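You operate a simulated robot arm through the tools that you are given. There is no shell and no other tool. Be economical: measure what you need, move in short steps, check, and stop when the job is done.

You run a simulated robot arm. Do the job below in one go: nothing can be reset, and whatever is moved stays where it is left.

## Task
Take module 75 out of the rail and clamp 92 between the stops again.
Fine: Unlock the green stop and back it off to 120 mm first; 75 goes on the long tray; lock the green stop at the end.
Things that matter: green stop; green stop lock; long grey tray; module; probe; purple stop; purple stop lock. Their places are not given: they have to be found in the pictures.

Only the result counts: the job must be done as asked and must still hold three seconds after the hand-in. Knocking over, shifting, dropping, spilling or breaking anything else fails it.

## Robot
A 7-joint arm with a two-finger parallel gripper, fixed in place. Base frame: the origin is at the foot of the arm, x ahead of it, y to its left, z up; the work surface is at about z = 0. Lengths are in m, angles in rad, forces in N, time in s.
With the tool pointing down near the work surface it reaches from about 0.24 to 0.62 m from the base axis. Its first joint turns from -1.152 to 1.152 rad. Payload 2.6 kg.
The tool frame sits at the grasp point between the pads (the TCP): z along the fingers, y along the line on which they close. The tips reach 0.03 m beyond it. Largest opening 0.094 m; finger width 0.028, thickness 0.01; the body of the gripper, 0.05 by 0.096 m, starts 0.055 m behind the TCP.
Orientation is told as [roll, pitch, yaw] about the base's x, y, z axes, in that order, counted from this pose: with the fingers straight down and closing along the base's y, the tool's x points along the base's -x, its y along +y and its z along -z.

## Interface
- The arm moves only by the tool nudge_tool. Its argument "targets" is a list of rows, each a list of 2 entries, a list of its own where there are three numbers: the shift along the base's x, y, z in m, then the turn, a rotation vector about the base's x, y, z in rad. In form: [[[x, y, z], [ax, ay, az]], ...]. A call has 1 to 20 rows; each row is the pose to reach, as a shift and turn from the pose commanded when the call began. "gripper" is the opening, from 0 (shut) to 1 (fully open), set as the call begins (left out, the last holds). Rows are played at 5 a second. More than 0.05 m and 0.15 rad between two rows, or a gripper value outside its range, and nothing of the call is played. A pose out of reach is approached as far as the arm can. The call stops where the force on the tool passes 50 N (or 10 N more than at its start, if that is more) or the arm is blocked; 0.2 s more then pass. The fingers move at their own pace (about 0.072 m/s each) and stop on an object; they squeeze with about 23 N. The grip force told is the motor's: it shows also when the fingers shut on nothing. Time passes only in rows, and 0.2 s behind the last, so rows that repeat a pose let the fingers close. The reply holds the time, the measured pose of the TCP, the force on the tool along the base axes, the opening and the grip force, in the units named above and with some noise, with the torque about the TCP (base axes, N m) and any sound that the robot's microphone picked up, and new pictures: "views" is both (left out), scene, wrist or none.
- Cameras (640 x 400 px; columns grow to the right, rows downward): "scene" is fixed at [0.0401, 0.4439, 0.5501]; the picture's right is [-0.68, -0.73, 0.00], its down [-0.51, 0.48, -0.71] and it looks along [0.52, -0.49, -0.70] (base axes); focal length 214 px, centre (320, 200). "wrist" rides on the gripper at [0.076, 0.014, -0.102] in the tool frame; the picture's right is [-0.18, 0.98, 0.00], its down [-0.75, -0.14, -0.64] and it looks along [-0.63, -0.12, 0.77] (tool axes); focal length 243 px, centre (320, 200).
- measure_at(camera, pixels): for up to 12 pixels [column, row] of the newest picture of that camera ("zoom" is the newest enlarged one), the place [x, y, z] in the base frame of the surface seen there, good to about 0.002 m. It takes no simulated time.
- enlarge(camera, box): a new picture of the part [left, top, right, bottom] of that camera's present view, enlarged. It takes no simulated time.
- hand_in(): hands the job in; it is judged then, once.

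Keep the steps short. Do not move on a guess: measure, check each grasp and each placing, and mend mistakes. In all there are 80 turns and 200 pictures (those below and enlarged ones count). Leave the gripper open and the arm clear of the work at the hand-in unless told otherwise, and finish with a single line.

The tools are called as a command line: name --argument value ..., lists and objects as JSON in quotes. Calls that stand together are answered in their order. nudge_tool: Moves the arm, as the interface text tells. Its arguments: {"type":"object","properties":{"targets":{"type":"array","items":{"type":"array"}},"gripper":{"type":"number"},"views":{"type":"string","enum":["both","scene","wrist","none"]}},"required":["targets"]} The other tools are called the same way: measure_at (camera, pixels) gives the place of the surface under pixels of a picture; enlarge (camera, box) takes an enlarged picture of a part of a camera's view; hand_in () hands the job in.

At the start:

```text
t: 0.0
position: [0.3093, -0.1181, 0.3837]
tool_rot: [0.0, 0.0, 0.0]
ft_force: [0.2, 0.2, -0.7]
wrist_torque: [0.0, 0.0, -0.04]
gripper_width: 0.0939
grip_force: 0.2
```

scene: 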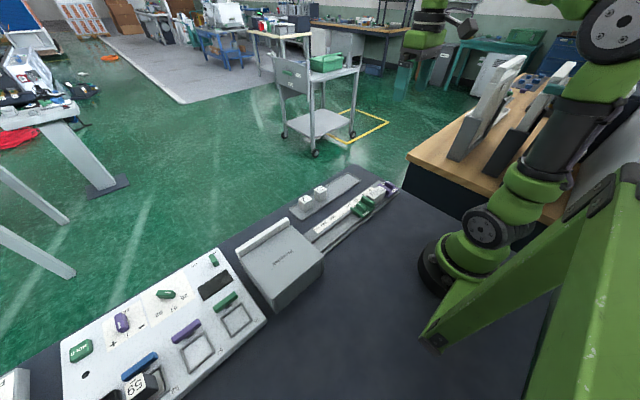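
wrist: 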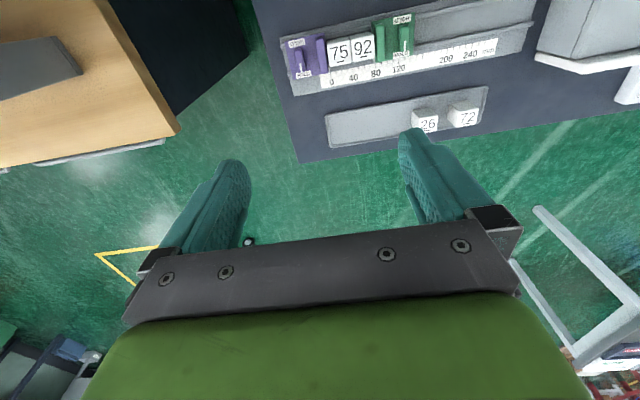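

I see the rail with purple stop, modules 75 and 92, green stop, scale, and a long tray with 26 and 72. I enlarge both views.

enlarge --camera "wrist" --box '[270, 0, 550, 175]'

enlarge --camera "scene" --box '[270, 160, 420, 254]'

enlarge --camera "scene" --box '[50, 230, 290, 400]'

measure_at --camera "wrist" --pixels '[[299, 60], [317, 55], [340, 50], [363, 47], [383, 40], [403, 38], [402, 20], [425, 124], [463, 117], [380, 120], [335, 133], [484, 92]]'

```text
2.29 times, centred on (410, 88) of wrist
```

zoom: 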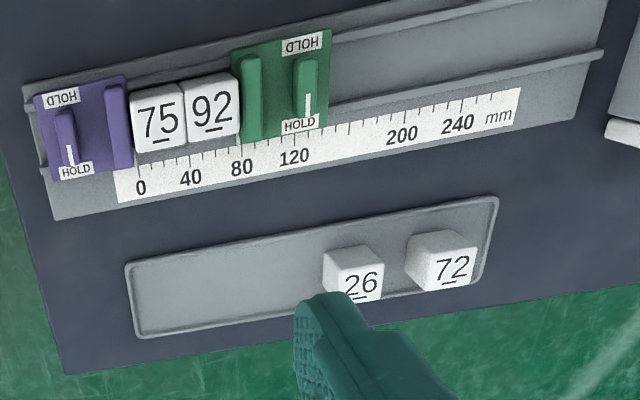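

```text
4.26 times, centred on (345, 207) of scene
```

zoom: 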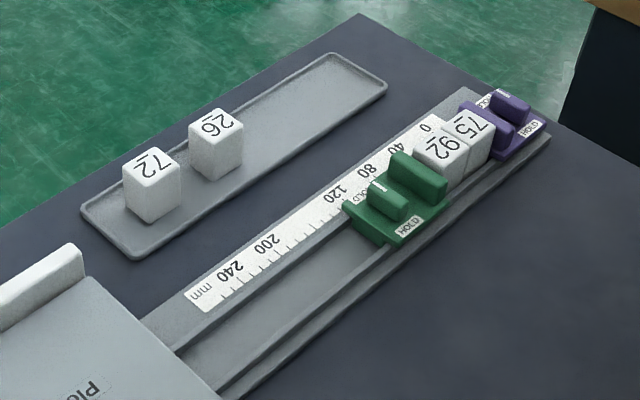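

```text
2.35 times, centred on (170, 315) of scene
```

zoom: 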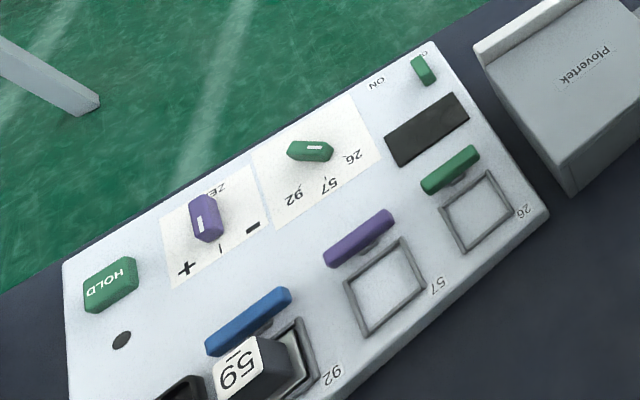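

```text
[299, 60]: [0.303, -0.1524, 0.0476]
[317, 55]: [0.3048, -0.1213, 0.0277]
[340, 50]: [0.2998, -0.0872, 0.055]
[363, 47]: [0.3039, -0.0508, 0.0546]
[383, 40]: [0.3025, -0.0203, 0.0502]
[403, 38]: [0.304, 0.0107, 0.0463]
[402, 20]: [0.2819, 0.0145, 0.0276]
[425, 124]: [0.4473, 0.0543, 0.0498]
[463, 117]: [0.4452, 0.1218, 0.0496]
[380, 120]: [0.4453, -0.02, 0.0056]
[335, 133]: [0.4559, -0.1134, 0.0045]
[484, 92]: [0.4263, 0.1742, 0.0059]
```

The wrist view looks nearly straight down on the rail. I go lower for a closer look.

nudge_tool --targets '[[[0, 0.02, -0.04], [0, 0, 0]], [[0, 0.04, -0.08], [0, 0, 0]], [[0, 0.05, -0.12], [0, 0, 0]], [[0, 0.05, -0.15], [0, 0, 0]], [[0, 0.05, -0.15], [0, 0, 0]]]' --views "wrist"

enlarge --camera "wrist" --box '[160, 0, 480, 200]'

```text
t: 1.2
position: [0.3088, -0.0686, 0.2358]
tool_rot: [0.0, 0.0, -0.002]
ft_force: [-0.6, 1.1, -0.9]
wrist_torque: [0.0, 0.01, -0.01]
gripper_width: 0.0938
grip_force: 0.0
```

wrist: 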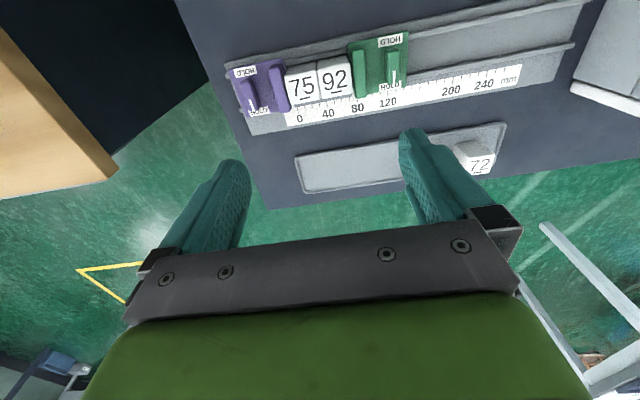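

```text
2.00 times, centred on (320, 100) of wrist
```

zoom: 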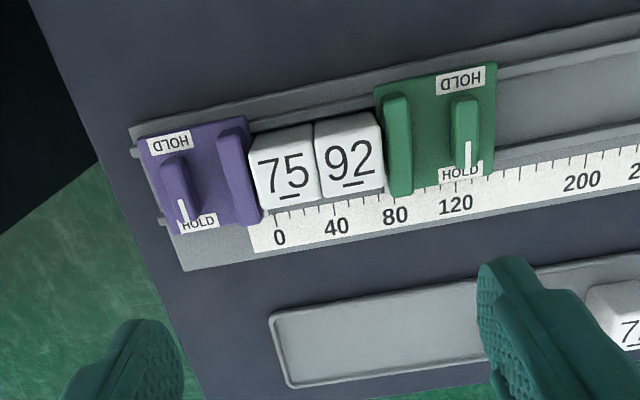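

enlarge --camera "wrist" --box '[225, 25, 415, 144]'

```text
3.36 times, centred on (320, 84) of wrist
```

zoom: 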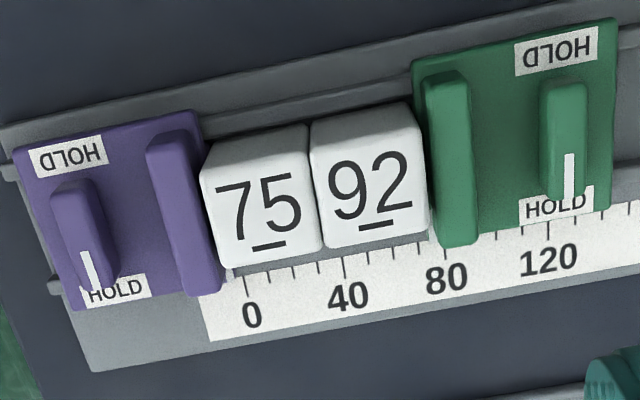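

measure_at --camera "zoom" --pixels '[[247, 285], [345, 268], [548, 233], [220, 285], [447, 70], [472, 235], [421, 75], [425, 130], [565, 95], [568, 180], [260, 250], [375, 230]]'

measure_at --camera "zoom" --pixels '[[418, 65], [612, 25], [612, 200], [545, 90], [588, 90], [545, 190], [572, 195], [210, 165], [310, 130], [325, 260], [510, 150], [600, 130]]'

measure_at --camera "wrist" --pixels '[[500, 50], [500, 76], [500, 30], [450, 88], [487, 84], [350, 175], [300, 160], [310, 193], [400, 145], [300, 180]]'

```text
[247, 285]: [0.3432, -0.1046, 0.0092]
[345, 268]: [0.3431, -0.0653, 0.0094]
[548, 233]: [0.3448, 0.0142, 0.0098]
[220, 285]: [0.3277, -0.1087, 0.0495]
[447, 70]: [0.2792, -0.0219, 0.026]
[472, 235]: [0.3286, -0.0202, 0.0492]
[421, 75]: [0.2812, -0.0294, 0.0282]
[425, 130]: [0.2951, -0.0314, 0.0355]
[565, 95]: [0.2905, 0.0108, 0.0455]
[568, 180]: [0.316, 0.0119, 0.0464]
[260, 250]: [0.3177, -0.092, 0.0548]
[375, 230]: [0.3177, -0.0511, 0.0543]
```

```text
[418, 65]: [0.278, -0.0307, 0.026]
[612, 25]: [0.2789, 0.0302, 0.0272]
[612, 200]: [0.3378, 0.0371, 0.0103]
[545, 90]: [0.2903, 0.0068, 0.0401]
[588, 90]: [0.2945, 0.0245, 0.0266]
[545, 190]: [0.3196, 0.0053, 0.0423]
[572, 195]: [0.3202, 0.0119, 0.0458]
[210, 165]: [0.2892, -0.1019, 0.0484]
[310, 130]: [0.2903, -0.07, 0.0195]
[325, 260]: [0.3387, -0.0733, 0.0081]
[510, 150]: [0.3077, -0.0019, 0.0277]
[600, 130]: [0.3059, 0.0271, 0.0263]
```

```text
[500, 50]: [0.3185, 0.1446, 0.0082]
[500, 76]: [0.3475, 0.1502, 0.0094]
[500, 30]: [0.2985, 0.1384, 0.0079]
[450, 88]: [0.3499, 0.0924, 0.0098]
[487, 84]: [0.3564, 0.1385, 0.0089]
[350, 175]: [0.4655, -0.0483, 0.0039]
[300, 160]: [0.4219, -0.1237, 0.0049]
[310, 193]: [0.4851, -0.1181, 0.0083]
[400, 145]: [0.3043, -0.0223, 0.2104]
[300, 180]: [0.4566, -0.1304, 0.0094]
```

Readings: scale 0 mm is at y≈-0.105 and 120 mm at y≈0.0145. The green face is at about 74 mm. The lock lever is at about (0.3035, 0.0115), top z 0.046, with its line on HOLD. I go above it with the gripper partly closed.

nudge_tool --targets '[[[-0.002, 0.03, -0.02], [0, 0, 0]], [[-0.004, 0.06, -0.05], [0, 0, 0]], [[-0.0058, 0.0796, -0.09], [0, 0, 0]], [[-0.0058, 0.0796, -0.125], [0, 0, 0]], [[-0.0058, 0.0796, -0.125], [0, 0, 0]]]' --gripper 0.28

enlarge --camera "scene" --box '[310, 160, 420, 229]'

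```text
t: 2.4
position: [0.301, 0.0089, 0.1083]
tool_rot: [0.001, -0.002, 0.0]
ft_force: [0.4, 0.2, 0.9]
wrist_torque: [0.03, -0.02, -0.02]
gripper_width: 0.0266
grip_force: 0.1
```

scene: 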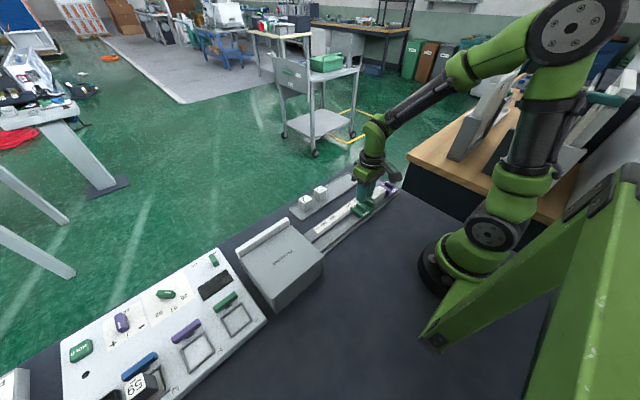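
wrist: 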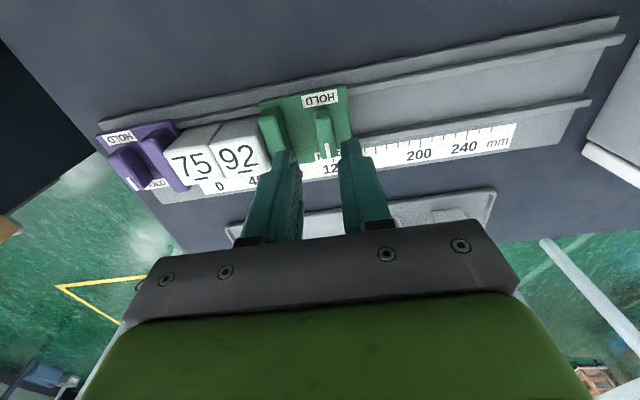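

```text
5.80 times, centred on (365, 194) of scene
```

zoom: 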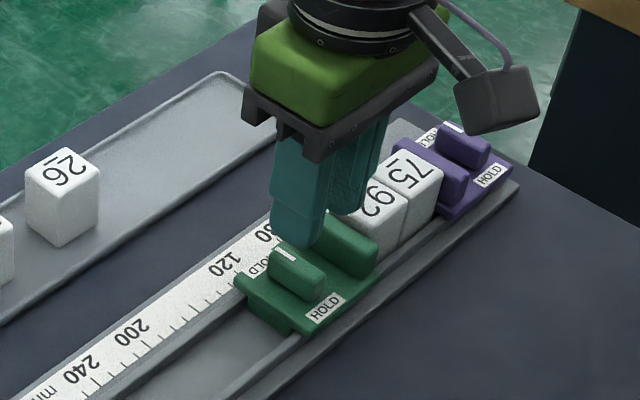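

enlarge --camera "wrist" --box '[230, 70, 390, 170]'

measure_at --camera "zoom" --pixels '[[345, 165], [370, 160], [405, 150], [385, 155], [350, 300], [385, 280], [370, 330]]'

nudge_tool --targets '[[[0, 0, 0], [0, 0, 0]]]' --views "none"

```text
4.00 times, centred on (310, 120) of wrist
```

zoom: 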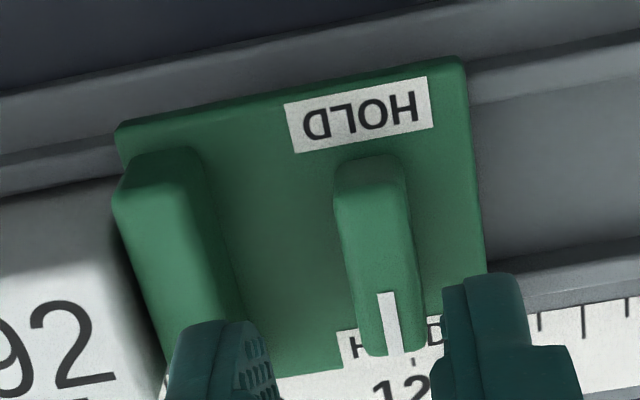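

```text
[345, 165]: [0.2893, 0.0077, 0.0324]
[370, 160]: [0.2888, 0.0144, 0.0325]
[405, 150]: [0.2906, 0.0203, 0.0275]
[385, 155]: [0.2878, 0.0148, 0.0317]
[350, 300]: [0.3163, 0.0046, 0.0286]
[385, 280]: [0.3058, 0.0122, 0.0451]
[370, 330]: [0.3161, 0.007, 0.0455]
```

```text
t: 2.8
position: [0.3019, 0.0078, 0.1079]
tool_rot: [0.001, 0.0, 0.0]
ft_force: [0.1, 0.0, 0.2]
wrist_torque: [0.02, 0.05, 0.02]
gripper_width: 0.0261
grip_force: 0.1
```

TCP measures (0.302, 0.0083) and the lever centre is about (0.303, 0.0115). I correct by 3 mm in y and descend.

nudge_tool --targets '[[[0.0012, 0.003, 0], [0, 0, 0]], [[0.0012, 0.003, -0.015], [0, 0, 0]], [[0.0012, 0.003, -0.03], [0, 0, 0]], [[0.0012, 0.003, -0.04], [0, 0, 0]], [[0.0012, 0.003, -0.046], [0, 0, 0]], [[0.0012, 0.003, -0.046], [0, 0, 0]]]'

enlarge --camera "wrist" --box '[230, 70, 390, 170]'

enlarge --camera "scene" --box '[310, 160, 420, 229]'

```text
t: 4.2
position: [0.3034, 0.0144, 0.0644]
tool_rot: [0.001, 0.0, 0.0]
ft_force: [-0.6, 0.0, -0.6]
wrist_torque: [0.01, 0.01, -0.02]
gripper_width: 0.0261
grip_force: 0.0
```

scene: 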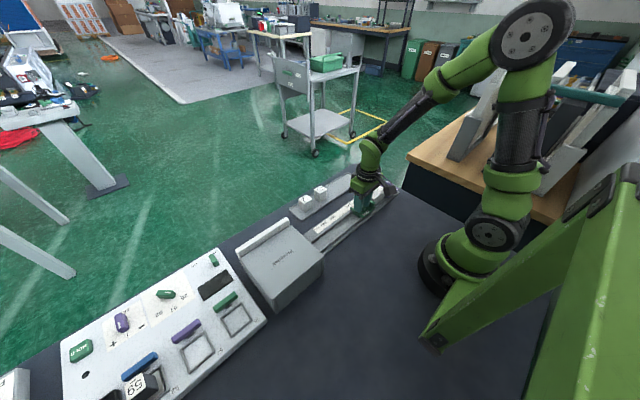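
wrist: 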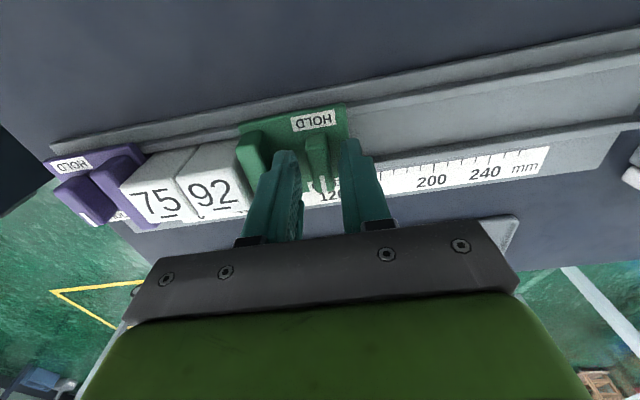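

```text
4.00 times, centred on (310, 120) of wrist
```

zoom: 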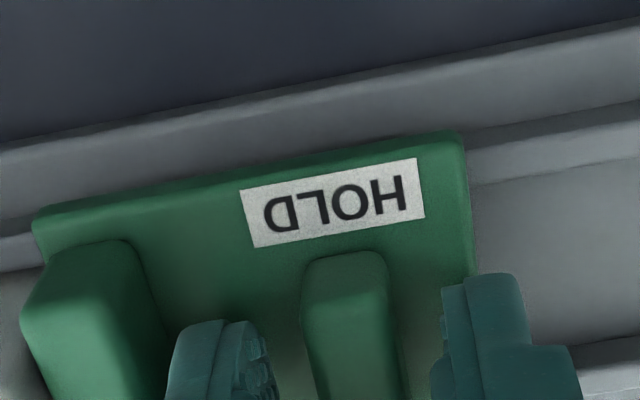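

```text
5.80 times, centred on (365, 194) of scene
```

zoom: 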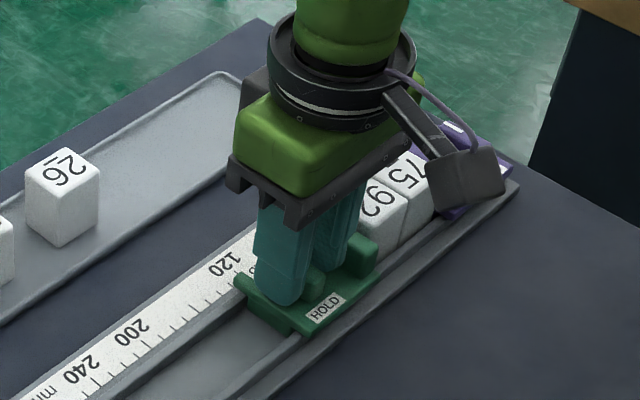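

The lever is centred between the fingers (zoom columns 250 / 350 / 440). I close on it.

nudge_tool --targets '[[[0, 0, -0.002], [0, 0, 0]], [[0, 0, -0.002], [0, 0, 0]], [[0, 0, -0.002], [0, 0, 0]]]' --gripper 0.0 --views "wrist"

```text
t: 5.0
position: [0.3025, 0.0136, 0.0629]
tool_rot: [0.001, 0.002, -0.001]
ft_force: [-14.8, -2.9, 39.5]
wrist_torque: [-0.04, 0.48, 0.04]
gripper_width: 0.0123
grip_force: 45.1
```

wrist: 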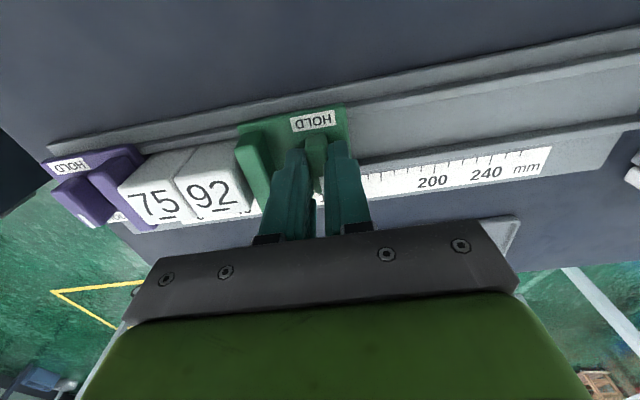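

Grip of 12 mm on the lever, but the tips press down (39 N). I lift a few millimetres to relax that.

nudge_tool --targets '[[[0, 0, 0.002], [0, 0, 0]], [[0, 0, 0.002], [0, 0, 0]]]' --views "none"

```text
t: 5.6
position: [0.3043, 0.0139, 0.0615]
tool_rot: [0.001, 0.001, 0.002]
ft_force: [-0.8, -0.2, -4.4]
wrist_torque: [0.0, -0.92, -0.01]
gripper_width: 0.0125
grip_force: 44.9
```

Force is gone. Now I try turning the lever a little counter-clockwise.

nudge_tool --targets '[[[0, 0, 0], [0, 0, 0.1]], [[0, 0, 0], [0, 0, 0.2]], [[0, 0, 0], [0, 0, 0.3]]]' --views "wrist"

```text
t: 6.4
position: [0.3041, 0.0147, 0.0625]
tool_rot: [0.0, 0.001, 0.302]
ft_force: [9.5, -1.1, -29.3]
wrist_torque: [-0.05, -0.17, -0.02]
gripper_width: 0.0126
grip_force: 45.1
```

wrist: 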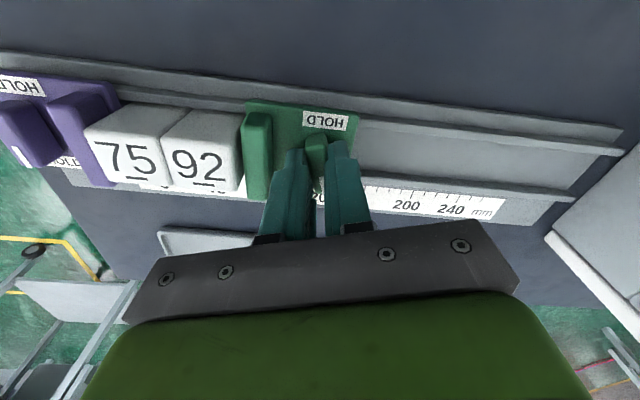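

It turns with no resistance. I ease down 1.5 mm and continue to a quarter turn.

nudge_tool --targets '[[[0, 0, -0.001], [0, 0, 0.13]], [[0, 0, -0.001], [0, 0, 0.27]], [[0, 0, -0.001], [0, 0, 0.41]], [[0, 0, -0.001], [0, 0, 0.55]], [[0, 0, -0.001], [0, 0, 0.69]], [[0, 0, -0.001], [0, 0, 0.83]], [[0, 0, -0.001], [0, 0, 0.97]], [[0, 0, -0.001], [0, 0, 1.12]], [[0, 0, -0.001], [0, 0, 1.27]], [[0, 0, -0.001], [0, 0, 1.27]]]'

enlarge --camera "scene" --box '[310, 160, 420, 229]'

```text
t: 8.6
position: [0.3037, 0.0144, 0.063]
tool_rot: [-0.003, 0.0, 1.573]
ft_force: [6.2, 0.5, 6.3]
wrist_torque: [0.25, -0.1, -0.1]
gripper_width: 0.0125
grip_force: 45.2
```

scene: 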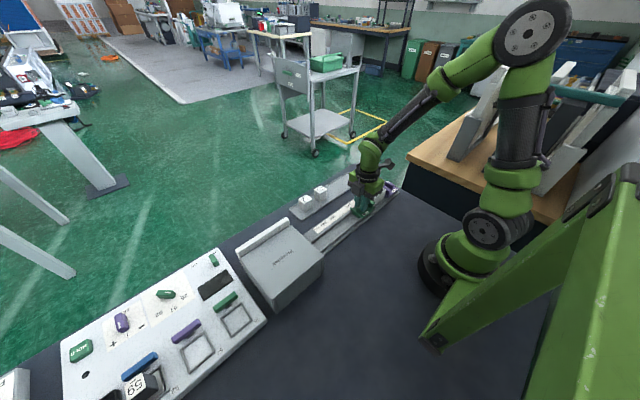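
wrist: 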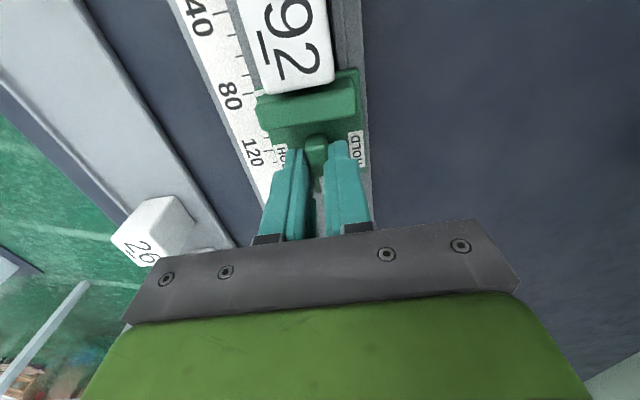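

```text
5.80 times, centred on (365, 194) of scene
```

zoom: 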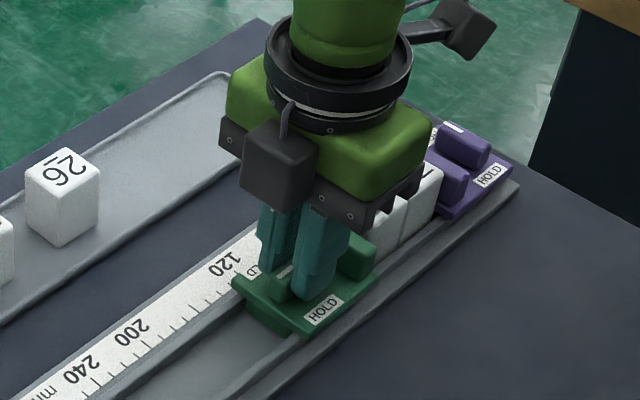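

The lever is across the stop now. I slide the stop 10 mm in +y and check the force.

nudge_tool --targets '[[[0, 0.003, 0], [0, 0, 0]], [[0, 0.006, 0], [0, 0, 0]], [[0, 0.01, 0], [0, 0, 0]], [[0, 0.01, 0], [0, 0, 0]]]' --views "wrist"

enlarge --camera "wrist" --box '[170, 0, 410, 150]'

```text
t: 9.6
position: [0.305, 0.0245, 0.063]
tool_rot: [-0.005, -0.001, 1.571]
ft_force: [6.8, -0.8, 22.2]
wrist_torque: [-0.41, -0.07, -0.01]
gripper_width: 0.0123
grip_force: 44.9
```

wrist: 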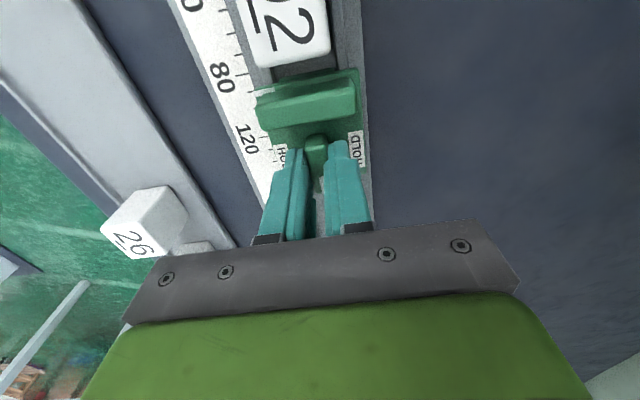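

```text
2.67 times, centred on (290, 75) of wrist
```

zoom: 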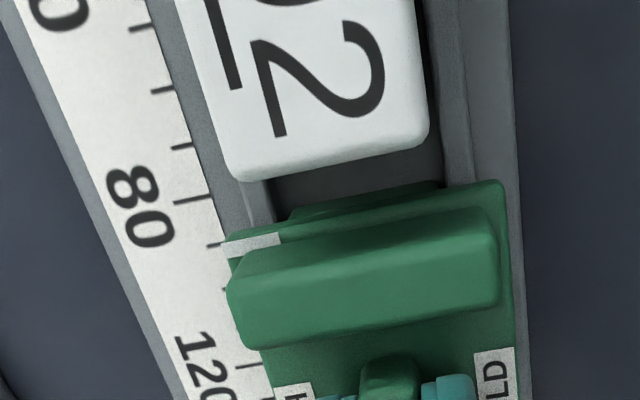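

The stop slides freely. There is a white index mark at the zoom's (255,243). I measure it and the ticks.

measure_at --camera "zoom" --pixels '[[235, 248], [255, 243], [275, 239], [196, 200], [215, 244], [250, 367], [164, 89], [345, 195], [240, 240]]'

enlarge --camera "wrist" --box '[230, 60, 310, 110]'

```text
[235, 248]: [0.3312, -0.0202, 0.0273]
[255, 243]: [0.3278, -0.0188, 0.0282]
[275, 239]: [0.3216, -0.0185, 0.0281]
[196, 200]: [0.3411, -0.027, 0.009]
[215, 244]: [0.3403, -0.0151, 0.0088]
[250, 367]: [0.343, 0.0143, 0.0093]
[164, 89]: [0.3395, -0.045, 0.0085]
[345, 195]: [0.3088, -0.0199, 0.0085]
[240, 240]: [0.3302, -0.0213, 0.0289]
```

```text
8.00 times, centred on (270, 85) of wrist
```

zoom: 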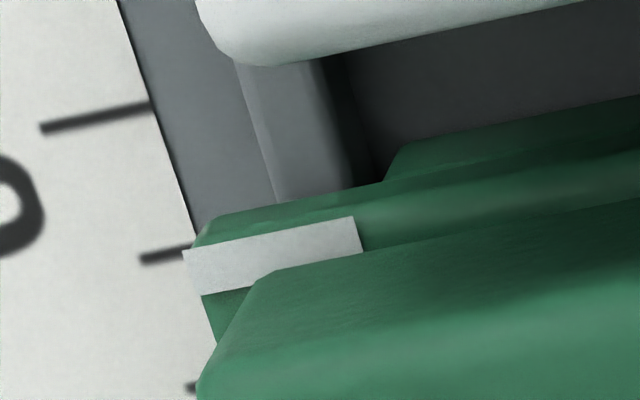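

The mark is at y≈-0.0193 (about 85.5 mm). 120 mm is at y≈0.0145, so I go +0.034 and read again.

nudge_tool --targets '[[[0, 0.008, 0.0007], [0, 0, 0]], [[0, 0.016, 0.0007], [0, 0, 0]], [[0, 0.024, 0.0007], [0, 0, 0]], [[0, 0.03, 0.0007], [0, 0, 0]], [[0, 0.034, 0.0007], [0, 0, 0]], [[0, 0.034, 0.0007], [0, 0, 0]]]' --views "wrist"

enlarge --camera "wrist" --box '[200, 50, 320, 125]'

```text
t: 11.0
position: [0.304, 0.0588, 0.0623]
tool_rot: [-0.002, 0.001, 1.571]
ft_force: [17.5, -0.5, -7.5]
wrist_torque: [-0.34, -0.35, -0.07]
gripper_width: 0.0124
grip_force: 45.6
```

wrist: 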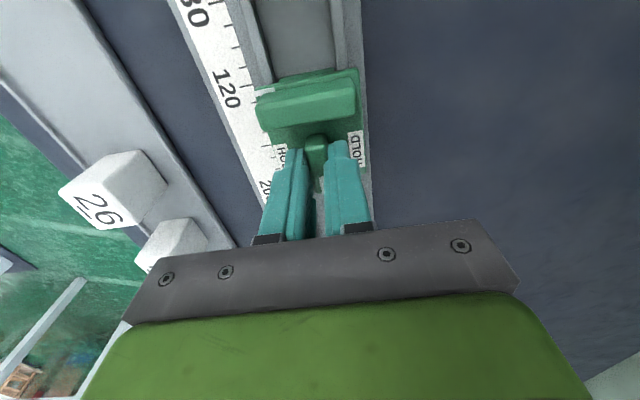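

```text
5.33 times, centred on (260, 88) of wrist
```

zoom: 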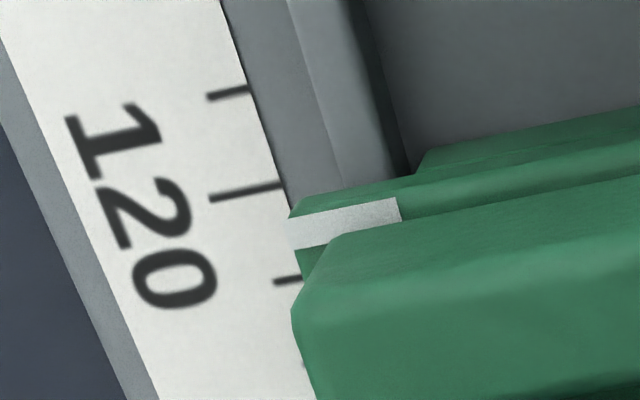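

measure_at --camera "zoom" --pixels '[[245, 191], [225, 195], [265, 187], [295, 235], [340, 222], [380, 211], [292, 215], [330, 200], [390, 200], [390, 220], [230, 94], [450, 150]]'

```text
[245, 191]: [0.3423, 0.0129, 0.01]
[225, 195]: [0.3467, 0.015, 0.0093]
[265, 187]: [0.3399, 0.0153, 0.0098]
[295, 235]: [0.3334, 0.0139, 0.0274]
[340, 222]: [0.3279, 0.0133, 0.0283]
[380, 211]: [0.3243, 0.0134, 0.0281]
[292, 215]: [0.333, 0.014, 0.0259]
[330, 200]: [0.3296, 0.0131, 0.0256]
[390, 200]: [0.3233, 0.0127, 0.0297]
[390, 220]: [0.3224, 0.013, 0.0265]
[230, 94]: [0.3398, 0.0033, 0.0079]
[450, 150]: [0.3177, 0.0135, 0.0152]
```

Mark reads about 119 mm. I add 1 mm, then release the lever and lift.

nudge_tool --targets '[[[0, 0.001, 0], [0, 0, 0]], [[0, 0.001, 0], [0, 0, 0]]]' --views "none"

nudge_tool --targets '[[[0, 0, 0], [0, 0, 0]], [[0, 0, 0], [0, 0, 0]], [[0, 0, 0.02], [0, 0, 0]], [[0, 0, 0.05], [0, 0, 0]], [[0, 0, 0.08], [0, 0, 0]], [[0, 0, 0.08], [0, 0, 0]]]' --gripper 0.35

enlarge --camera "wrist" --box '[160, 0, 400, 150]'

```text
t: 11.6
position: [0.3053, 0.0596, 0.0632]
tool_rot: [-0.004, -0.002, 1.57]
ft_force: [16.2, -0.1, -5.4]
wrist_torque: [-0.15, -0.34, 0.01]
gripper_width: 0.0123
grip_force: 44.8
```

```text
t: 13.0
position: [0.3027, 0.0604, 0.1419]
tool_rot: [0.001, 0.0, 1.57]
ft_force: [0.0, -0.2, -0.6]
wrist_torque: [0.0, 0.01, -0.01]
gripper_width: 0.0328
grip_force: 0.0
```

scene: 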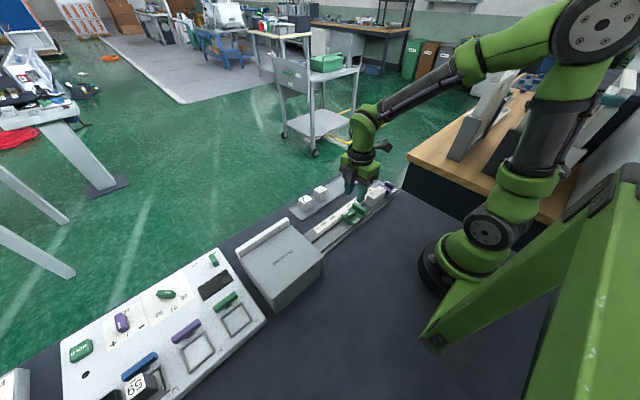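
wrist: 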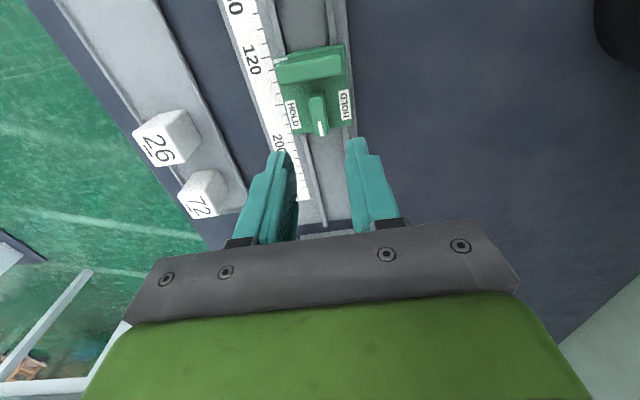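

```text
2.67 times, centred on (280, 75) of wrist
```

zoom: 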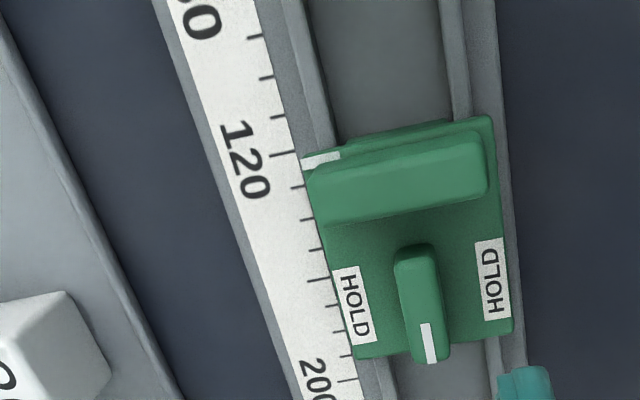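

The stop mark is on 120. Next I move above module 75 for a look, with the fingers opening wider along x.

nudge_tool --targets '[[[0, -0.03, 0.02], [0, 0, 0]], [[0, -0.07, 0.03], [0, 0, 0]], [[0, -0.11, 0.03], [0, 0, 0]], [[0, -0.13, 0.03], [0, 0, 0]], [[0, -0.13, 0.03], [0, 0, 0]]]' --gripper 0.62 --views "wrist"

enlarge --camera "wrist" --box '[200, 0, 440, 150]'

```text
t: 14.2
position: [0.3034, -0.0691, 0.1734]
tool_rot: [-0.001, -0.001, 1.572]
ft_force: [-0.7, 0.0, 0.2]
wrist_torque: [0.01, -0.02, 0.02]
gripper_width: 0.0582
grip_force: 0.0
```

wrist: 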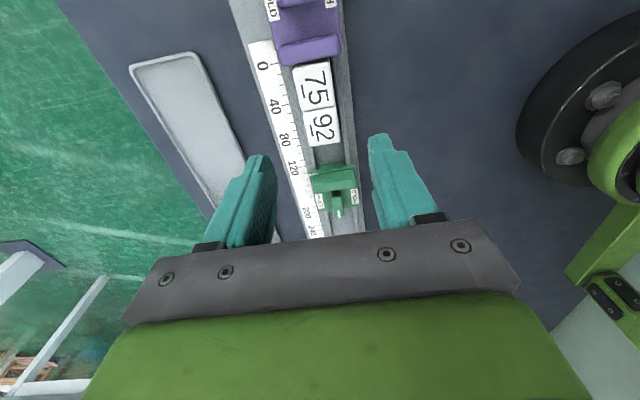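

```text
2.67 times, centred on (320, 75) of wrist
```

zoom: 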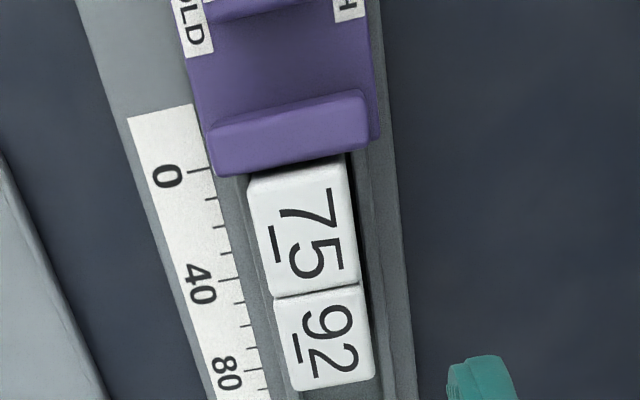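

measure_at --camera "zoom" --pixels '[[258, 200], [268, 270], [345, 185], [352, 265], [300, 180], [310, 285], [315, 235], [285, 300], [362, 300], [330, 340], [328, 375], [300, 150]]'

measure_at --camera "wrist" --pixels '[[165, 75], [190, 120], [200, 80], [180, 62], [215, 160], [265, 67], [276, 108]]'

```text
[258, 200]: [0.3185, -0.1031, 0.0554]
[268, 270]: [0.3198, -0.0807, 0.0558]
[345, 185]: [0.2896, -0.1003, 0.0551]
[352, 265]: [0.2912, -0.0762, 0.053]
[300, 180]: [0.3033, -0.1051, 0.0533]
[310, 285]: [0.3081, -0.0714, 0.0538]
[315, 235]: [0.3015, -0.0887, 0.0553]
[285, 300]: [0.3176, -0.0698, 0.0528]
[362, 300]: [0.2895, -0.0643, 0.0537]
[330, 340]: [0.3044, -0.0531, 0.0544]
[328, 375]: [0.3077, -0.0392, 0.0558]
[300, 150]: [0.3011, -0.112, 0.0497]
```

```text
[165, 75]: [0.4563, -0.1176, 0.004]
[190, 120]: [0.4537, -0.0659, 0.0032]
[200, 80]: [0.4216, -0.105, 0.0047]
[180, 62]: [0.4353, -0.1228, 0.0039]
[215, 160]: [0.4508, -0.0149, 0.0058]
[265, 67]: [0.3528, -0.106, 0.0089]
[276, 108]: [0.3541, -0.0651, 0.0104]
```

Module 75's centre is (0.304, -0.088), top z 0.0545. I descend with fingers on its x faces.

nudge_tool --targets '[[[0, -0.018, -0.02], [0, 0, 0]], [[0, -0.018, -0.05], [0, 0, 0]], [[0, -0.018, -0.07], [0, 0, 0]], [[0, -0.018, -0.07], [0, 0, 0]]]'

enlarge --camera "wrist" --box '[220, 60, 420, 185]'

enlarge --camera "scene" --box '[330, 145, 430, 208]'

```text
t: 15.2
position: [0.3051, -0.0855, 0.1018]
tool_rot: [-0.001, 0.001, 1.571]
ft_force: [0.7, -0.5, 0.2]
wrist_torque: [0.0, -0.03, 0.01]
gripper_width: 0.0582
grip_force: 0.2
```

scene: 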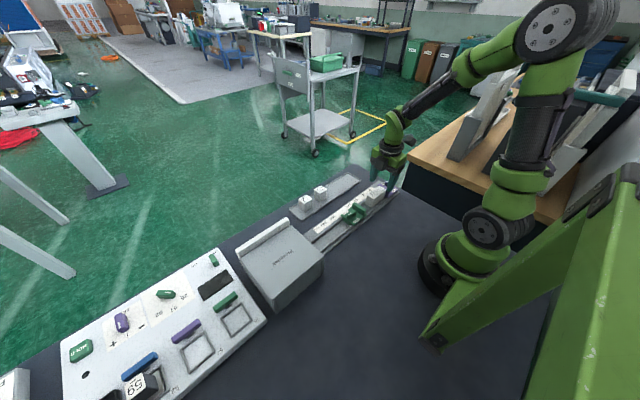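
wrist: 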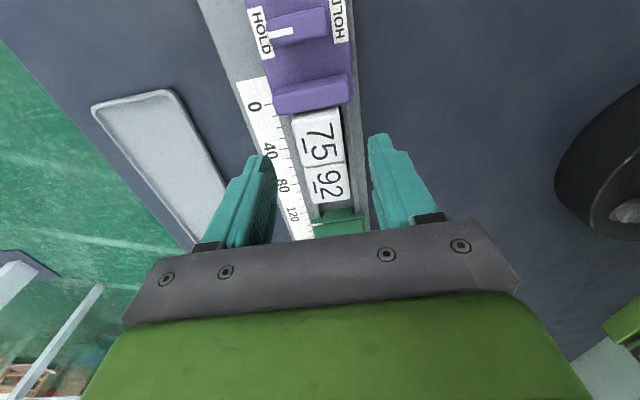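

```text
3.20 times, centred on (320, 122) of wrist
```

zoom: 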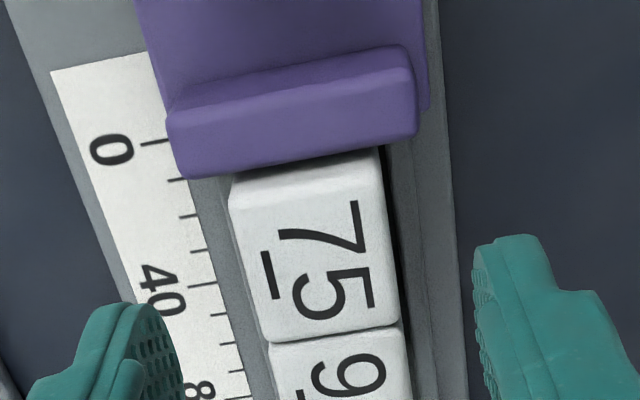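

```text
6.35 times, centred on (380, 176) of scene
```

zoom: 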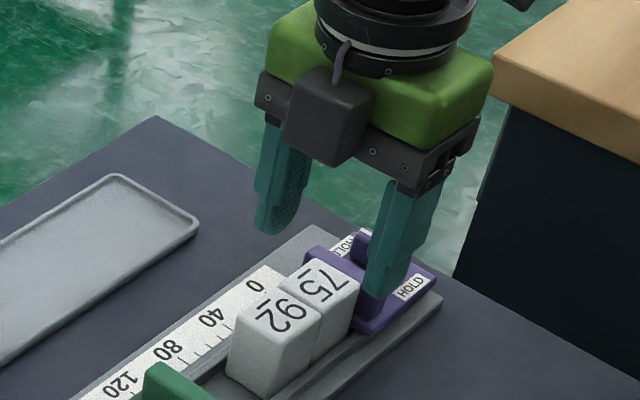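

Alignment looks right. I descend to z≈0.064.

nudge_tool --targets '[[[0, -0.0005, -0.015], [0, 0, 0]], [[0, -0.0005, -0.028], [0, 0, 0]], [[0, -0.0005, -0.038], [0, 0, 0]], [[0, -0.0005, -0.038], [0, 0, 0]]]'

enlarge --camera "wrist" --box '[220, 60, 420, 185]'

enlarge --camera "scene" --box '[330, 145, 430, 208]'

```text
t: 16.2
position: [0.3043, -0.0877, 0.0631]
tool_rot: [0.001, 0.0, 1.569]
ft_force: [0.1, -0.9, 0.6]
wrist_torque: [0.0, 0.0, 0.0]
gripper_width: 0.0585
grip_force: 0.2
```

scene: 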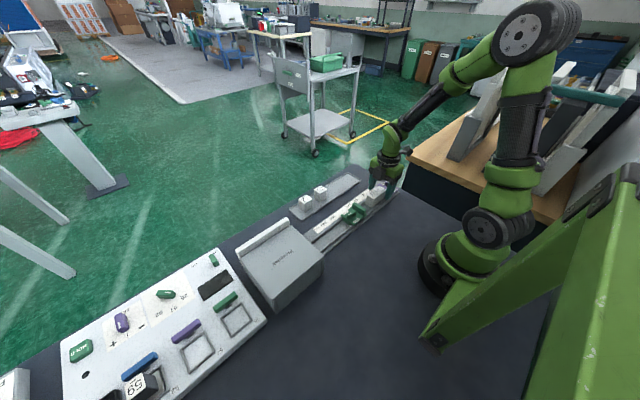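
wrist: 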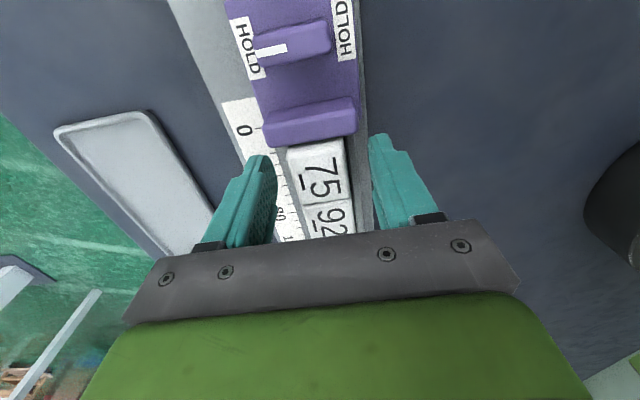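

```text
3.20 times, centred on (320, 122) of wrist
```

zoom: 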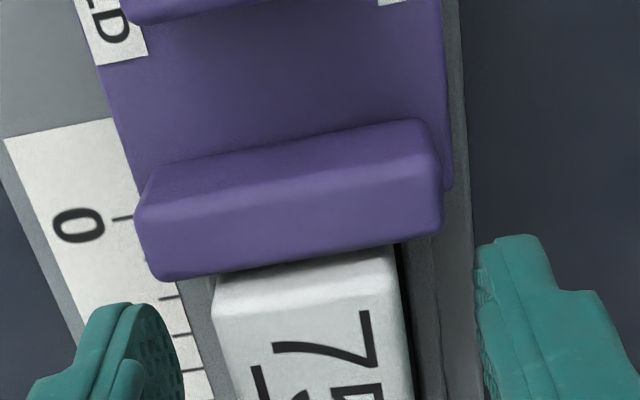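

```text
6.35 times, centred on (380, 176) of scene
```

zoom: 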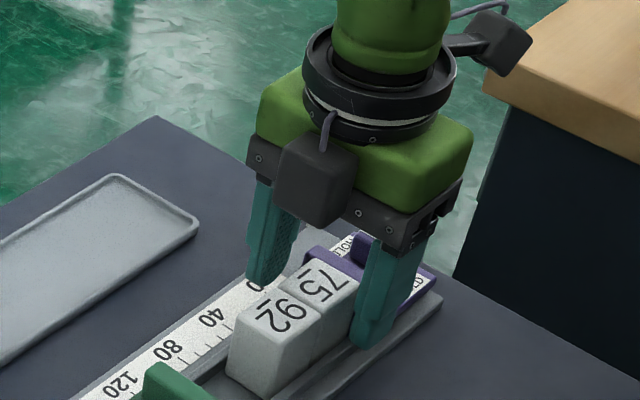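

nudge_tool --targets '[[[0, 0, 0], [0, 0, 0]], [[0, 0, 0], [0, 0, 0]], [[0, 0, 0], [0, 0, 0]]]' --gripper 0.0 --views "none"

```text
t: 17.0
position: [0.3046, -0.0889, 0.0628]
tool_rot: [0.0, 0.001, 1.571]
ft_force: [-0.2, -0.6, -0.6]
wrist_torque: [0.01, 0.02, 0.01]
gripper_width: 0.0309
grip_force: 22.7
```

Gripped at 31 mm with 23 N. I lift slowly.

nudge_tool --targets '[[[0, 0, 0.008], [0, 0, 0]], [[0, 0, 0.02], [0, 0, 0]], [[0, 0, 0.04], [0, 0, 0]], [[0, 0, 0.07], [0, 0, 0]], [[0, 0, 0.09], [0, 0, 0]], [[0, 0, 0.09], [0, 0, 0]]]'

enlarge --camera "scene" --box '[280, 135, 420, 223]'

```text
t: 18.4
position: [0.3048, -0.0875, 0.1567]
tool_rot: [0.0, 0.001, 1.572]
ft_force: [0.1, 0.5, -0.9]
wrist_torque: [0.0, -0.01, 0.01]
gripper_width: 0.0311
grip_force: 23.0
```

scene: 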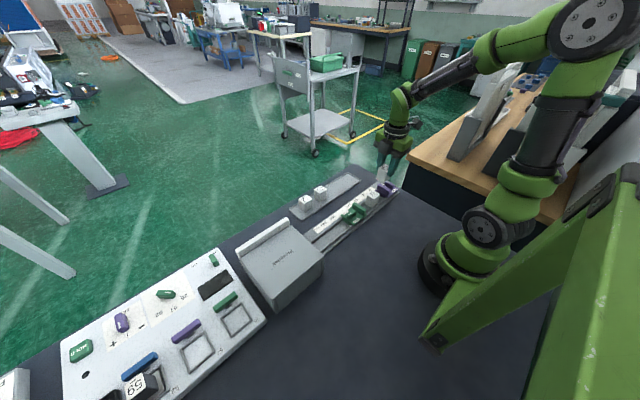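
wrist: 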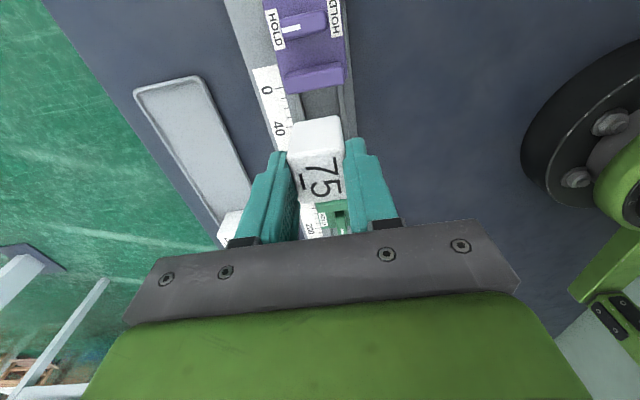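

```text
4.55 times, centred on (350, 179) of scene
```

zoom: 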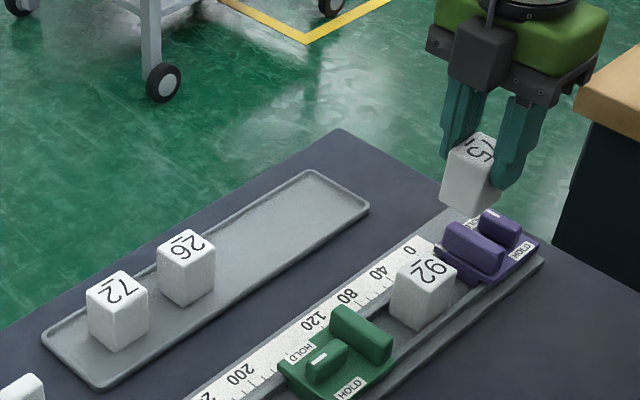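

75 is out and 92 stands in the rail. I check whether 75 hangs straight.

enlarge --camera "scene" --box '[360, 150, 420, 188]'

enlarge --camera "wrist" --box '[260, 100, 380, 175]'

measure_at --camera "wrist" --pixels '[[320, 125], [323, 145], [318, 160], [320, 195], [315, 130]]'

```text
10.53 times, centred on (390, 169) of scene
```

zoom: 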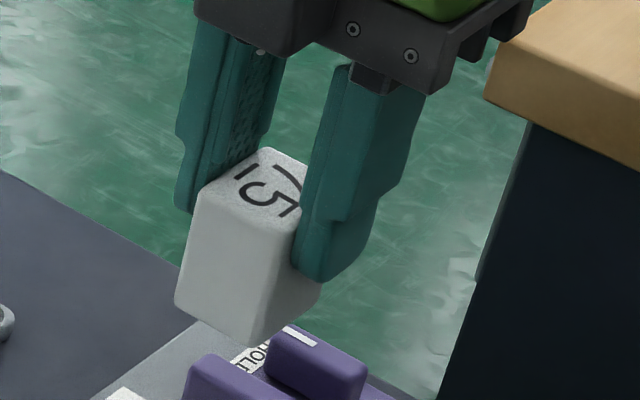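

```text
5.33 times, centred on (320, 138) of wrist
```

zoom: 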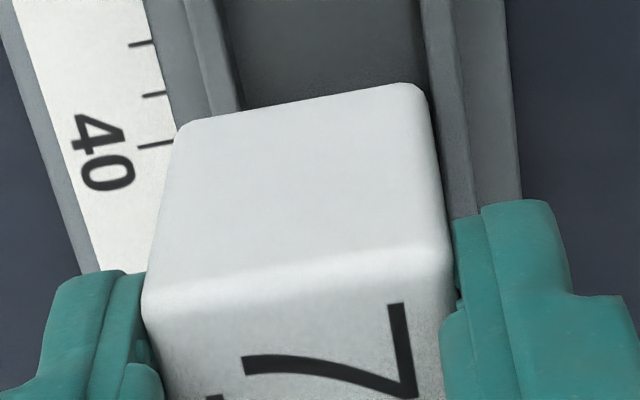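

```text
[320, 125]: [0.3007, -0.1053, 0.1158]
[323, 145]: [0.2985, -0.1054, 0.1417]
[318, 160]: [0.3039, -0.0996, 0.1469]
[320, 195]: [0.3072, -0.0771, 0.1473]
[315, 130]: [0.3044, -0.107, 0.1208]
```

It hangs straight. I carry it to the tray's free part at about (0.449, -0.06).

nudge_tool --targets '[[[0.04, 0.01, 0], [0, 0, 0]], [[0.08, 0.02, 0], [0, 0, 0]], [[0.12, 0.028, 0], [0, 0, 0]], [[0.145, 0.028, 0], [0, 0, 0]], [[0.145, 0.028, -0.03], [0, 0, 0]], [[0.145, 0.028, -0.06], [0, 0, 0]], [[0.145, 0.028, -0.075], [0, 0, 0]], [[0.145, 0.028, -0.075], [0, 0, 0]]]'

enlarge --camera "scene" --box '[280, 135, 420, 223]'

measure_at --camera "wrist" --pixels '[[320, 195], [318, 160], [320, 100], [300, 90], [340, 90], [280, 80], [350, 80]]'

```text
t: 20.2
position: [0.4486, -0.061, 0.0789]
tool_rot: [-0.001, -0.002, 1.568]
ft_force: [-1.4, -0.3, -0.4]
wrist_torque: [-0.03, 0.02, 0.0]
gripper_width: 0.0313
grip_force: 22.9
```

scene: 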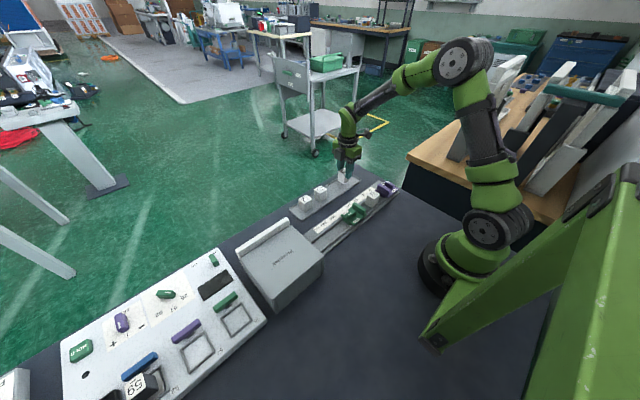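
wrist: 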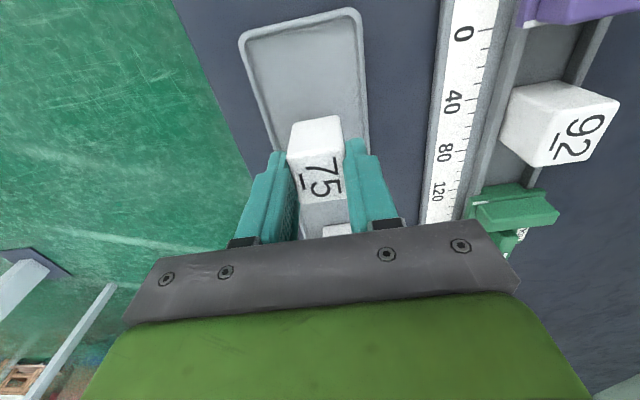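

```text
4.55 times, centred on (350, 179) of scene
```

zoom: 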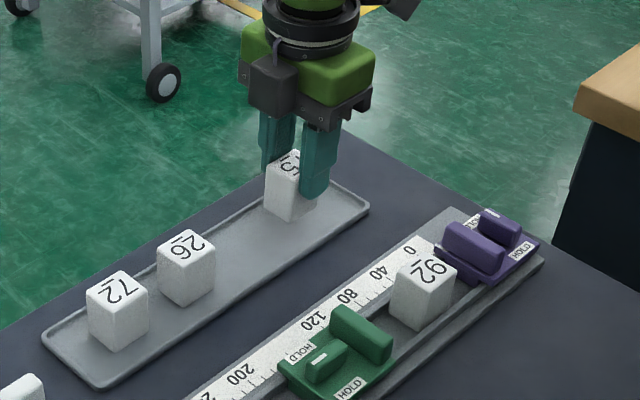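

```text
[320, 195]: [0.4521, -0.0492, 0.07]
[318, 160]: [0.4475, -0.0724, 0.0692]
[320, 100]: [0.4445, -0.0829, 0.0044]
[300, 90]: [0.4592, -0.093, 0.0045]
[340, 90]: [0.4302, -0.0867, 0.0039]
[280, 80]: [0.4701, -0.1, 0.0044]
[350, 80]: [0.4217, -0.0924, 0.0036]
```

Centred over the tray; module top 0.0695 must go to about 0.0497. I lower 19 mm gently.

nudge_tool --targets '[[[0, 0, -0.008], [0, 0, 0]], [[0, 0, -0.015], [0, 0, 0]], [[0, 0, -0.018], [0, 0, 0]], [[0, 0, -0.0195], [0, 0, 0]], [[0, 0, -0.0195], [0, 0, 0]]]' --views "wrist"

measure_at --camera "wrist" --pixels '[[320, 195], [318, 160], [318, 180]]'

```text
t: 21.4
position: [0.4503, -0.0614, 0.0613]
tool_rot: [0.0, 0.0, 1.571]
ft_force: [1.0, 0.2, -0.1]
wrist_torque: [-0.01, 0.01, -0.04]
gripper_width: 0.031
grip_force: 23.5
```

wrist: 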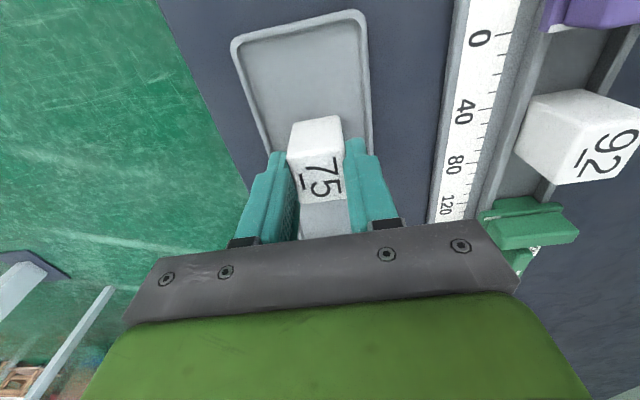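

```text
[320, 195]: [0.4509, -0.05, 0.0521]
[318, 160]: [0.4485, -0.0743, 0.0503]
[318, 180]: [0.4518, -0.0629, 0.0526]
```

No contact yet; I step down until the force shows.

nudge_tool --targets '[[[0, 0, -0.001], [0, 0, 0]], [[0, 0, -0.002], [0, 0, 0]], [[0, 0, -0.002], [0, 0, 0]]]' --views "none"

```text
t: 22.2
position: [0.4491, -0.0621, 0.0589]
tool_rot: [-0.002, 0.0, 1.572]
ft_force: [-6.3, -0.1, 18.3]
wrist_torque: [0.01, 0.28, 0.04]
gripper_width: 0.0313
grip_force: 22.8
```

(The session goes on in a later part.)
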